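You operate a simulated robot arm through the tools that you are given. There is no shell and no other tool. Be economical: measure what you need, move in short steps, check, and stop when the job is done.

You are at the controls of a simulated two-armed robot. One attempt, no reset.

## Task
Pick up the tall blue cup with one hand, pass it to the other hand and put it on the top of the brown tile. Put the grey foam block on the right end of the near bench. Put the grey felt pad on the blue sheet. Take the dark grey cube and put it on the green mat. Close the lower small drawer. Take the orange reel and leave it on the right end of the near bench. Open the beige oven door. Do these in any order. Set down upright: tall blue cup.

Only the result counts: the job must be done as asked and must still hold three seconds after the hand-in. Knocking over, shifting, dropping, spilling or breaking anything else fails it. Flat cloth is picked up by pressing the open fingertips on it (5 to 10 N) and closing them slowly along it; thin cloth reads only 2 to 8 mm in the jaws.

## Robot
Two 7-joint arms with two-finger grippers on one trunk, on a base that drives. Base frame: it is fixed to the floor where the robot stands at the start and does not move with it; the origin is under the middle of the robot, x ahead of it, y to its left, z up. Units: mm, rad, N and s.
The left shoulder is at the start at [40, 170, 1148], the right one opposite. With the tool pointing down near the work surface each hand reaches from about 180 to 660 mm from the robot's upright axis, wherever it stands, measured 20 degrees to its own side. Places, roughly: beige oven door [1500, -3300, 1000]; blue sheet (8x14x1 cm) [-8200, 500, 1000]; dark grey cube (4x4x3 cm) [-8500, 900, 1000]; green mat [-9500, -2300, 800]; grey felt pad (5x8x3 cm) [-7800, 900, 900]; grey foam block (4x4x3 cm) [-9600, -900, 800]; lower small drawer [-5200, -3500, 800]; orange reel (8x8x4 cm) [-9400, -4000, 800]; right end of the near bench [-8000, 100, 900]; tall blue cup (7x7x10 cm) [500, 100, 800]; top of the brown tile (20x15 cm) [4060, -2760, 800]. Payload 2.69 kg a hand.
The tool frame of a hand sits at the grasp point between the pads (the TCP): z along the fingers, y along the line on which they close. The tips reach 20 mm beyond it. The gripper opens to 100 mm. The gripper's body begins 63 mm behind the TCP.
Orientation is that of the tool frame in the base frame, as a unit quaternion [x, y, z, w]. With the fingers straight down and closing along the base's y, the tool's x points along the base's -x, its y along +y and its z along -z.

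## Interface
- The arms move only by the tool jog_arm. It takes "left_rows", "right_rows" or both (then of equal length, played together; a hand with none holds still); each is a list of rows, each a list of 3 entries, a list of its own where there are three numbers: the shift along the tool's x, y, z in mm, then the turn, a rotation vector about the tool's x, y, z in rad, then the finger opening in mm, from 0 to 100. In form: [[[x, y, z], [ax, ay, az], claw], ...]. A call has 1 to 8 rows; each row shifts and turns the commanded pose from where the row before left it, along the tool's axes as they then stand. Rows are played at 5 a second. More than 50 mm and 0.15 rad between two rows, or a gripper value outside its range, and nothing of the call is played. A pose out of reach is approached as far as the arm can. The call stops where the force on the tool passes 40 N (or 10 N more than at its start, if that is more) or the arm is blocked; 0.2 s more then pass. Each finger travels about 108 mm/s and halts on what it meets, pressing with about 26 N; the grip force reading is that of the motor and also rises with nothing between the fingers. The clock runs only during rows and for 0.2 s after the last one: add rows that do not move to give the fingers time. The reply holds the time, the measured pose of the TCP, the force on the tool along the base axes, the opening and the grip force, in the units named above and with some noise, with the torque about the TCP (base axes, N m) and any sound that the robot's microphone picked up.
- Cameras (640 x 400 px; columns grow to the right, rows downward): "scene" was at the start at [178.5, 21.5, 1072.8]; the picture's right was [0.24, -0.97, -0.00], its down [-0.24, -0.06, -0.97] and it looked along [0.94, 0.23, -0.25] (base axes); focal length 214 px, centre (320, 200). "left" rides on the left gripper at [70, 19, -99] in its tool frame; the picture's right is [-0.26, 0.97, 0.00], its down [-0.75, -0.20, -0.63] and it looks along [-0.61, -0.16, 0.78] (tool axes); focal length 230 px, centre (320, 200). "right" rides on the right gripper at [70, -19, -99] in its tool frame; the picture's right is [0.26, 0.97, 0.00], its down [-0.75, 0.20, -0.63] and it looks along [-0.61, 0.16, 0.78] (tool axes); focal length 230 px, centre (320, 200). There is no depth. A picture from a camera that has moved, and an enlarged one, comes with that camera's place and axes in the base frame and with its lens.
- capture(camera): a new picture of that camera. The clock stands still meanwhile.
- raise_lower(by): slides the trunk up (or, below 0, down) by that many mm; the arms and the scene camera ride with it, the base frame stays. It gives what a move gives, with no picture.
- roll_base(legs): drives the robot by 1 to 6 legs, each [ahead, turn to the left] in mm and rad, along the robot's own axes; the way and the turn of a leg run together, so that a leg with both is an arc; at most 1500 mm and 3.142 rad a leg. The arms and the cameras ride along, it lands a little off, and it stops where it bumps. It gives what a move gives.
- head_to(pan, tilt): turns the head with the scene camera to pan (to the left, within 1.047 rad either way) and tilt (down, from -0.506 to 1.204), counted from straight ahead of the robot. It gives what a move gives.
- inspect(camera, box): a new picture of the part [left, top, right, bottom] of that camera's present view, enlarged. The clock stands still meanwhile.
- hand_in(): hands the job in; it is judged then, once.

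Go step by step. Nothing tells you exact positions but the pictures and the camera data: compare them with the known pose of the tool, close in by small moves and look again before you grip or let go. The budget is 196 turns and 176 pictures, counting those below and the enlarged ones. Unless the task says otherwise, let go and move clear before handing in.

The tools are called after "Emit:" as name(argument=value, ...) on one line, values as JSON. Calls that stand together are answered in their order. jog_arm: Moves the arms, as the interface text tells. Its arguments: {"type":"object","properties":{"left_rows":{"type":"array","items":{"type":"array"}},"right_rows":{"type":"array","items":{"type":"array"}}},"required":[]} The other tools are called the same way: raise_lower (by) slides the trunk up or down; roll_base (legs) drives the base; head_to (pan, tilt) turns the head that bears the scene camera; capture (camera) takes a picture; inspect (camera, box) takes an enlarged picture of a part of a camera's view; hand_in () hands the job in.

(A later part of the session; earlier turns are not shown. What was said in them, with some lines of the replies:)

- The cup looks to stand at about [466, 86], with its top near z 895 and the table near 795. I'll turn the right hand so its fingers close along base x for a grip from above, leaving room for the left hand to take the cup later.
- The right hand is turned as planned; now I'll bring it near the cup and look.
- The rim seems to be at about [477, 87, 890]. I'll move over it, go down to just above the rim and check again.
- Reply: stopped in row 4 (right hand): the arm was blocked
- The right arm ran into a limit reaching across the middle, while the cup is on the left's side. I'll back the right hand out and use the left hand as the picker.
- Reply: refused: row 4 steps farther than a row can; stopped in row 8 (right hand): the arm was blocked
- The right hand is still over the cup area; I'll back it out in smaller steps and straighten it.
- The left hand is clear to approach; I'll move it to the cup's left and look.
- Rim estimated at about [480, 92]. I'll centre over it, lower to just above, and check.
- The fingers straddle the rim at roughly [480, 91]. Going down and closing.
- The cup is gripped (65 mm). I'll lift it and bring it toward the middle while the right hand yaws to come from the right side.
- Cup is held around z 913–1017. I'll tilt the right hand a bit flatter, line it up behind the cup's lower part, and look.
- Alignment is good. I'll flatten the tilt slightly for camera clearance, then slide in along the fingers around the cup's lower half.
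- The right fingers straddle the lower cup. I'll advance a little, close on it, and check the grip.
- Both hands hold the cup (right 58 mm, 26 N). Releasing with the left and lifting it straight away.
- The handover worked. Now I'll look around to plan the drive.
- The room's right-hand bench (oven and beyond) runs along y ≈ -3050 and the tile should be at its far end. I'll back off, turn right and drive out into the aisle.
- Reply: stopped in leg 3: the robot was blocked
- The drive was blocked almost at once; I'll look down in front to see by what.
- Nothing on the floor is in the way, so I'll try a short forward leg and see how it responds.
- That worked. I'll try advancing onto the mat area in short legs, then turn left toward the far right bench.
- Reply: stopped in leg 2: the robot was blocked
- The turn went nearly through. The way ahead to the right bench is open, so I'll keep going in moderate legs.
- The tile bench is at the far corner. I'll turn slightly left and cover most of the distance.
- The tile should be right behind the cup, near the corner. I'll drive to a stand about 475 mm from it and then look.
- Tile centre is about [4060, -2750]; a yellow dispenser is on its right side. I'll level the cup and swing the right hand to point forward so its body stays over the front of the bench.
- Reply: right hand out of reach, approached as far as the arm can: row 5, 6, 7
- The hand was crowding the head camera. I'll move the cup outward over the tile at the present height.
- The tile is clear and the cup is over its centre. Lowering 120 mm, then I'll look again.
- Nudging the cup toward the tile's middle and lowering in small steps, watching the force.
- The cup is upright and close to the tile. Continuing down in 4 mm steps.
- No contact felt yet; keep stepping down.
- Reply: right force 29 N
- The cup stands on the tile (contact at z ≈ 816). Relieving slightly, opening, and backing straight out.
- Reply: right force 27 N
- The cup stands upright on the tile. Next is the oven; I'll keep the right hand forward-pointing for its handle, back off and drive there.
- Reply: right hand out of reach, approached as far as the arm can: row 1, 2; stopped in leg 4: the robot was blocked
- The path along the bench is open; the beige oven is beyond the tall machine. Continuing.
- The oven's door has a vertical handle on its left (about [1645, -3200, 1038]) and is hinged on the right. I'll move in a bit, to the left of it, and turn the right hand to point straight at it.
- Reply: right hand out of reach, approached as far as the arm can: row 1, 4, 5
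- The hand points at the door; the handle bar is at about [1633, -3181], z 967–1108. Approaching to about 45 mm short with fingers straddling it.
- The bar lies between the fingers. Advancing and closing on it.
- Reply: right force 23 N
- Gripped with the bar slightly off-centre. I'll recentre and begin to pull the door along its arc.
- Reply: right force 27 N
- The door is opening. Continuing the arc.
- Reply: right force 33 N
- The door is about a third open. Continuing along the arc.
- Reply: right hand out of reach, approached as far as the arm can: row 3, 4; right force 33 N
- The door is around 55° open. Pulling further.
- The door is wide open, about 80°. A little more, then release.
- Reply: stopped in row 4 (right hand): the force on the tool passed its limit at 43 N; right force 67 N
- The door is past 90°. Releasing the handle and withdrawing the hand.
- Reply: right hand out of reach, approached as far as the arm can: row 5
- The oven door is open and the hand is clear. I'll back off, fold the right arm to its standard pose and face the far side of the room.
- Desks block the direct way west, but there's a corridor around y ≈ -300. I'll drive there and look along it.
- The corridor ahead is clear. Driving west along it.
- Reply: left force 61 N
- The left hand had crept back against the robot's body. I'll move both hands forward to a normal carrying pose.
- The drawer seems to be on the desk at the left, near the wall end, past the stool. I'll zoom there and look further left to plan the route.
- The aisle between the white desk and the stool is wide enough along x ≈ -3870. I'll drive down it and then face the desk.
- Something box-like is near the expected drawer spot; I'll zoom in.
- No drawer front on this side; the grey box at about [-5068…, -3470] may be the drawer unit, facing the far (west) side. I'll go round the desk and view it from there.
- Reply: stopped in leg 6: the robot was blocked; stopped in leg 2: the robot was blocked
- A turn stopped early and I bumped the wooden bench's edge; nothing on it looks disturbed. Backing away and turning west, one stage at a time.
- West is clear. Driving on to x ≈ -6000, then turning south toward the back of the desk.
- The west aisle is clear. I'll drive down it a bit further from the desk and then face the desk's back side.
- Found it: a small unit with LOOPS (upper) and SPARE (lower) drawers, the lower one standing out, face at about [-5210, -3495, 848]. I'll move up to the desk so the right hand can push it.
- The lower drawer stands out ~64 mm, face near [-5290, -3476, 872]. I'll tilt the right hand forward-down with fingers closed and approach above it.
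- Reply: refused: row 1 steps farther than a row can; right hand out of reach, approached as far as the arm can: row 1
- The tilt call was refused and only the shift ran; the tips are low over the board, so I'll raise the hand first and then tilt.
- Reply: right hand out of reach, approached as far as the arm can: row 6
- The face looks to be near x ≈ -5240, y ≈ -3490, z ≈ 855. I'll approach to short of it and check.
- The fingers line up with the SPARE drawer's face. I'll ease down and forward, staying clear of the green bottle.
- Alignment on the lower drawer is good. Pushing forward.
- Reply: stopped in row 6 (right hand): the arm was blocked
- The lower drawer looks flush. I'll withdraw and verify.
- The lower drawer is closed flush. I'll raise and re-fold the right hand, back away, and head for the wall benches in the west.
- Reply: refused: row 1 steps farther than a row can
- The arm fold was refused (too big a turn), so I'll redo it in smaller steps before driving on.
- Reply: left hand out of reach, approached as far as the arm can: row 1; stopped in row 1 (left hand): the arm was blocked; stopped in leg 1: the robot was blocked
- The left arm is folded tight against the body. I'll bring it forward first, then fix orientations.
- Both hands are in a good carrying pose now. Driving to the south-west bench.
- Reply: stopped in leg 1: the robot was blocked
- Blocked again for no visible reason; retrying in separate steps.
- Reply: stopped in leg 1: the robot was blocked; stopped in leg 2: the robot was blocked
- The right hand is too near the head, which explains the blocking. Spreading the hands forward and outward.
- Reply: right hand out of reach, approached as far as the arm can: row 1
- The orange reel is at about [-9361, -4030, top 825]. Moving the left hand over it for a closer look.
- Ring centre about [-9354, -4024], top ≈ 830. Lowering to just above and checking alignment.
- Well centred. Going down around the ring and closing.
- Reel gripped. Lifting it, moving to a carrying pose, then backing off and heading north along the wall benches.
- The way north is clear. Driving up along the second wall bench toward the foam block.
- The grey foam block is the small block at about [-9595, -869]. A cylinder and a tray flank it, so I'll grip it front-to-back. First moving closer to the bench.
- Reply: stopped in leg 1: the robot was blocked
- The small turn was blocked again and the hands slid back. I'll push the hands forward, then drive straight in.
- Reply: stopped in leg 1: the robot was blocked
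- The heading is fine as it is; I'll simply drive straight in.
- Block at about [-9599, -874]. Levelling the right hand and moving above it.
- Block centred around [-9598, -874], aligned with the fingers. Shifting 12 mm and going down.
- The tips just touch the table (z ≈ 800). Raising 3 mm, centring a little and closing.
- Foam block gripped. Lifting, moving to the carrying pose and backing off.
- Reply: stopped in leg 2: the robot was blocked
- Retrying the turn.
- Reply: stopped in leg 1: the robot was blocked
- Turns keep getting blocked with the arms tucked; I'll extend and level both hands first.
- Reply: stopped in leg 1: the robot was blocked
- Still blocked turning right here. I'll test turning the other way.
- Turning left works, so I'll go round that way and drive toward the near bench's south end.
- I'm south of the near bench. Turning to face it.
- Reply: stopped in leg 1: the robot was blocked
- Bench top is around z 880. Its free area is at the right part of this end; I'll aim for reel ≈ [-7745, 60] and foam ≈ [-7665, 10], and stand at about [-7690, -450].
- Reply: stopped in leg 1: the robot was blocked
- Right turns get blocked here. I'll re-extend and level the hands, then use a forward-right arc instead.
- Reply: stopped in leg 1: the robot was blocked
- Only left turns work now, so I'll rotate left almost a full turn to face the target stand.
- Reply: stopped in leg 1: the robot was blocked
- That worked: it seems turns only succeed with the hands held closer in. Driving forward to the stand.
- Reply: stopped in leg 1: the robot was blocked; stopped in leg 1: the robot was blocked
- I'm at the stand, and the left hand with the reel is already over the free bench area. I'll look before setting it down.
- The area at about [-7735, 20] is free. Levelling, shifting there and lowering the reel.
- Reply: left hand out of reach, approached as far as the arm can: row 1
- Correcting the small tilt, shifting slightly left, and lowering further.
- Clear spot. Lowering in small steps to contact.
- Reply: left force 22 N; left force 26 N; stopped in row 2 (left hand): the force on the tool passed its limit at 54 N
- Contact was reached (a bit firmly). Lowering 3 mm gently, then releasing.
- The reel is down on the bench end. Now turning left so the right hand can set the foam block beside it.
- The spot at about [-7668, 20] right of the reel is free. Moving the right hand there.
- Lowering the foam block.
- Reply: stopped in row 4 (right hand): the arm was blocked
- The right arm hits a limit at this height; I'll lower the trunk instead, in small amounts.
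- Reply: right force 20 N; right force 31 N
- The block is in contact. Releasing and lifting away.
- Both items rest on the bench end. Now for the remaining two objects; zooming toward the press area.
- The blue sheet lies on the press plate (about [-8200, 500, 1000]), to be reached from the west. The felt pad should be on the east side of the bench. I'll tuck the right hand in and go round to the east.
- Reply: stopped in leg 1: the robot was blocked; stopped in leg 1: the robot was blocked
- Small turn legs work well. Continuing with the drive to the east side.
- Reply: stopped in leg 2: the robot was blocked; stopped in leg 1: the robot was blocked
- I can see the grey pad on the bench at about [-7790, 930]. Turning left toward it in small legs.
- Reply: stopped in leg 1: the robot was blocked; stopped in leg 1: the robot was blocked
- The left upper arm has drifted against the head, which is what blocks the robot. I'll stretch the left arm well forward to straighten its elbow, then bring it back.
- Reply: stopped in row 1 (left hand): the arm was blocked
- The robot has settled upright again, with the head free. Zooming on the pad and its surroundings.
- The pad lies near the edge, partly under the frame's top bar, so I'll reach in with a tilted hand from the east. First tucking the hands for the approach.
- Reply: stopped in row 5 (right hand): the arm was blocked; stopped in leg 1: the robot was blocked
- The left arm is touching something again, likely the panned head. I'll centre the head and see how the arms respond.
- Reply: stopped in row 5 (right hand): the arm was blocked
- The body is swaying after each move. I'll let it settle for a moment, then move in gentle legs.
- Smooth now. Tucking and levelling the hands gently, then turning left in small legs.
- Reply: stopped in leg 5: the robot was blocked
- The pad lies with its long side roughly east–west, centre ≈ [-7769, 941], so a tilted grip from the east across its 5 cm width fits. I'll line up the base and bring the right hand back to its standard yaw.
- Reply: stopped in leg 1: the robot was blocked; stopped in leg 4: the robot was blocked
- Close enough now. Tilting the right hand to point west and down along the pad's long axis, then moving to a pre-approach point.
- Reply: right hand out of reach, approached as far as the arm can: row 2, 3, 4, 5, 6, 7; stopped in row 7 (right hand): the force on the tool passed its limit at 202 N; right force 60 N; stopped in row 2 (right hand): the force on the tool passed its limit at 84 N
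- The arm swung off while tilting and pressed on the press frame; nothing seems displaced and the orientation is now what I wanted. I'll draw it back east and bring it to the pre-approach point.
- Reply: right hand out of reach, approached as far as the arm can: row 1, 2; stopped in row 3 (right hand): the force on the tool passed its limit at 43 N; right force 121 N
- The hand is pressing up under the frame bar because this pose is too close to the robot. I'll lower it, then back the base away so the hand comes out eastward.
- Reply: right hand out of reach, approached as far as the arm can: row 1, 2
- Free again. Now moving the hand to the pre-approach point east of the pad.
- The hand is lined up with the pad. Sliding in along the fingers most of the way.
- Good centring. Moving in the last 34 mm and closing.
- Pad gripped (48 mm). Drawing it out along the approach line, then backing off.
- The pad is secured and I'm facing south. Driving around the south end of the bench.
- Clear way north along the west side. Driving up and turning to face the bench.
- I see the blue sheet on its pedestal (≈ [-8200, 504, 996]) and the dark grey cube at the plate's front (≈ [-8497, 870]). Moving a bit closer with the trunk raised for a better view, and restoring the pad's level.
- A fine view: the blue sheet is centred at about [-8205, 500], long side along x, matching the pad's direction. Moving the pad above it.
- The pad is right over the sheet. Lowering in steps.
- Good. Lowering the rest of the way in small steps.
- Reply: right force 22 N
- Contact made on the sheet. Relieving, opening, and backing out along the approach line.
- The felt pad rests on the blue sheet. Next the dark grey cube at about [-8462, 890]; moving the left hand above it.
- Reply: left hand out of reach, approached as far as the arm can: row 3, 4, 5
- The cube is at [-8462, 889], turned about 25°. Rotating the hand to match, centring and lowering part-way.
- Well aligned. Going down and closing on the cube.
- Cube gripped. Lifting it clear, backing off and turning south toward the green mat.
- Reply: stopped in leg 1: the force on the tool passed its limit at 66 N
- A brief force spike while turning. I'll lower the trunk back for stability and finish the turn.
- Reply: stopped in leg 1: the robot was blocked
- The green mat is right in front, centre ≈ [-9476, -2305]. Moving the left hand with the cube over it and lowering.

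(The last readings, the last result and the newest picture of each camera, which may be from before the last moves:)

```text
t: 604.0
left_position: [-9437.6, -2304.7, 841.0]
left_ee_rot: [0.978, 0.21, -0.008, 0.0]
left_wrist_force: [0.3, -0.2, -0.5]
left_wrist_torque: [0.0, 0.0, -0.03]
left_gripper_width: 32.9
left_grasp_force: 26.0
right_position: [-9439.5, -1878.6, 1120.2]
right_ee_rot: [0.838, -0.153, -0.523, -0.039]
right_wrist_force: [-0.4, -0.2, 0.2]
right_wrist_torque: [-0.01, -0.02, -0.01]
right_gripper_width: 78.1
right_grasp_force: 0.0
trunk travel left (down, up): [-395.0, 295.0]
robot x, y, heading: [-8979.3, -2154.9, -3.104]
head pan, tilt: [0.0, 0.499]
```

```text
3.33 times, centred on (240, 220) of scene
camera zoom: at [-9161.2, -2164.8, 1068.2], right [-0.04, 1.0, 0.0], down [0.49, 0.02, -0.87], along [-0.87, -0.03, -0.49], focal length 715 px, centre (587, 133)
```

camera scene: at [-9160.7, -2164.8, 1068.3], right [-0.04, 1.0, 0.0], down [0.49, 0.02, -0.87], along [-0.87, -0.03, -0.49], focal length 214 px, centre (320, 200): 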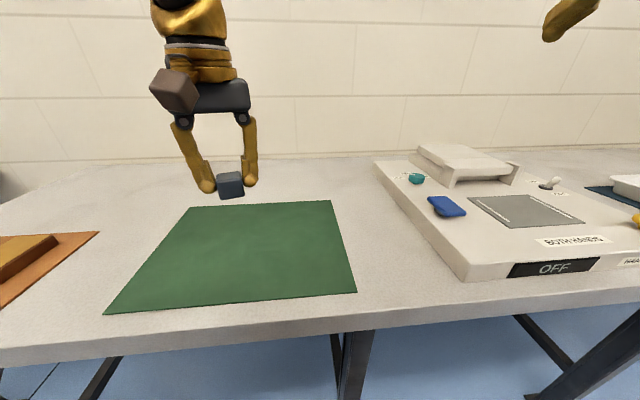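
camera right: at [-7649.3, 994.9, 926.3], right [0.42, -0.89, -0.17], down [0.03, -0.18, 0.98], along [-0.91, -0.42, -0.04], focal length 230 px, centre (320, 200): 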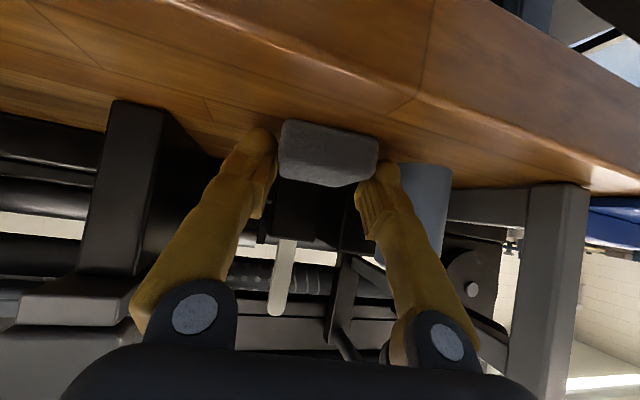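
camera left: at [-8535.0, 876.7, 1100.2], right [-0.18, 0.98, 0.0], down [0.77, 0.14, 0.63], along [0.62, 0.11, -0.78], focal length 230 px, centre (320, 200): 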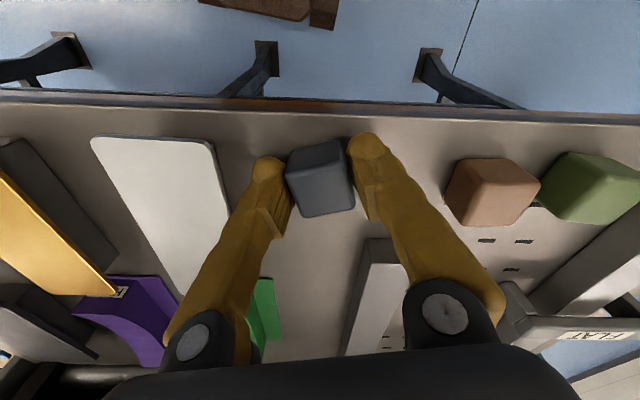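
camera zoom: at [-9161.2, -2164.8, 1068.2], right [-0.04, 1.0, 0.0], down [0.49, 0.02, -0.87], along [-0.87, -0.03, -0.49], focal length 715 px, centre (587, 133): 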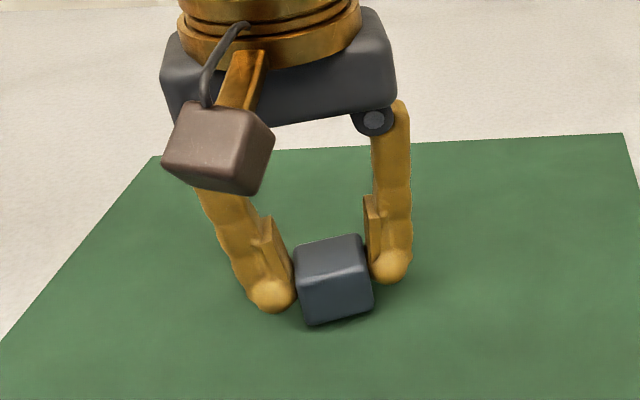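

Almost at the mat. A few more small steps.

Emit:
jog_arm(left_rows=[[[0, 0, 4], [0, 0, 0], 28], [[0, 0, 0], [0, 0, 0], 28]])

Emit:
jog_arm(left_rows=[[[0, 0, 4], [0, 0, 0], 28], [[0, 0, 0], [0, 0, 0], 28]])

```text
t: 604.6
left_position: [-9437.7, -2304.4, 836.6]
left_ee_rot: [0.977, 0.211, -0.008, -0.001]
left_wrist_force: [-0.1, 0.7, -0.8]
left_wrist_torque: [-0.02, 0.01, 0.01]
left_gripper_width: 32.3
left_grasp_force: 25.8
right_position: [-9439.7, -1877.5, 1119.8]
right_ee_rot: [0.838, -0.153, -0.522, -0.038]
right_wrist_force: [-0.2, -0.4, 0.3]
right_wrist_torque: [-0.02, -0.01, -0.04]
right_gripper_width: 77.9
right_grasp_force: 0.0
trunk travel left (down, up): [-395.0, 295.0]
robot x, y, heading: [-8985.5, -2158.1, -3.105]
head pan, tilt: [0.0, 0.499]
```

```text
t: 605.2
left_position: [-9438.3, -2303.6, 834.2]
left_ee_rot: [0.977, 0.211, -0.009, -0.002]
left_wrist_force: [2.1, 0.4, 15.2]
left_wrist_torque: [-0.14, 0.16, 0.02]
left_gripper_width: 32.4
left_grasp_force: 25.5
right_position: [-9438.7, -1878.3, 1120.1]
right_ee_rot: [0.838, -0.154, -0.523, -0.038]
right_wrist_force: [0.1, -0.2, -0.1]
right_wrist_torque: [0.02, -0.02, 0.0]
right_gripper_width: 78.2
right_grasp_force: 0.1
trunk travel left (down, up): [-395.0, 295.0]
robot x, y, heading: [-8983.9, -2156.2, -3.1]
head pan, tilt: [0.0, 0.499]
```

Contact. Releasing the cube and lifting away.

Emit:
jog_arm(left_rows=[[[0, 0, 0], [0, 0, 0], 45], [[0, 0, 0], [0, 0, 0], 60], [[0, 0, 0], [0, 0, 0], 70], [[0, 0, -25], [0, 0, 0], 70], [[0, 0, -40], [0, 0, 0], 70], [[0, 0, -45], [0, 0, 0], 70], [[0, 0, -45], [0, 0, 0], 70], [[0, 0, 0], [0, 0, 0], 70]])

Emit:
capture(camera="scene")

```text
t: 607.0
left_position: [-9435.1, -2304.4, 988.5]
left_ee_rot: [0.977, 0.212, -0.007, 0.0]
left_wrist_force: [-0.2, -0.2, 0.8]
left_wrist_torque: [0.03, -0.03, 0.0]
left_gripper_width: 69.8
left_grasp_force: 0.1
right_position: [-9440.2, -1878.1, 1119.5]
right_ee_rot: [0.838, -0.154, -0.522, -0.039]
right_wrist_force: [-0.8, 0.4, -0.1]
right_wrist_torque: [-0.01, 0.0, 0.02]
right_gripper_width: 77.8
right_grasp_force: 0.1
trunk travel left (down, up): [-395.0, 295.0]
robot x, y, heading: [-8981.0, -2152.2, -3.105]
head pan, tilt: [0.0, 0.499]
```

```text
15 pictures are left
camera scene: at [-9161.6, -2164.8, 1068.1], right [-0.04, 1.0, 0.0], down [0.49, 0.02, -0.87], along [-0.87, -0.03, -0.49], focal length 214 px, centre (320, 200)
```

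scene: 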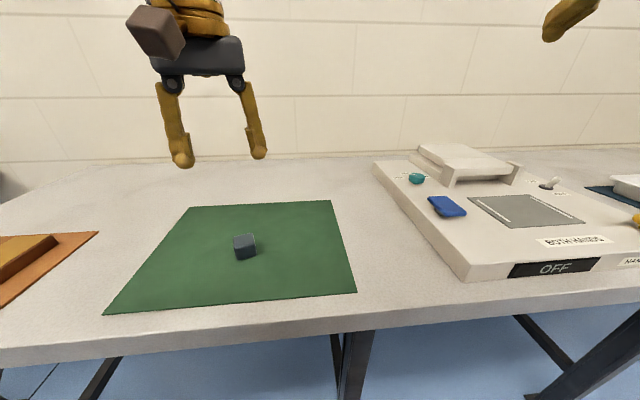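

The cube sits on the green mat, and every part of the job has been carried out. Both hands are empty and clear, so I'm handing in.

Emit:
hand_in()

```text
The job is handed in.
```

I carried out all seven parts and handed the job in; I saw each one in place when I finished it, but did not go back to re-check the earlier ones.

- **Tall blue cup:** picked up with the left hand, passed to the right, and set upright on the brown tile.
- **Oven door:** pulled open past 90° by its handle.
- **Lower small drawer:** the SPARE drawer is pushed flush.
- **Orange reel and grey foam block:** both are at the south end of the near bench. I took that as the "right end" because it matches your coordinates.
- **Grey felt pad:** lies on the blue sheet on the press plate.
- **Dark grey cube:** on the green mat.

Two accidental contacts could count against the result. The base bumped the edge of a wooden bench once while driving. While reaching for the pad, the right hand pressed hard on the press frame three times; the largest reading was 202 N. I saw nothing displaced in the pictures afterwards.
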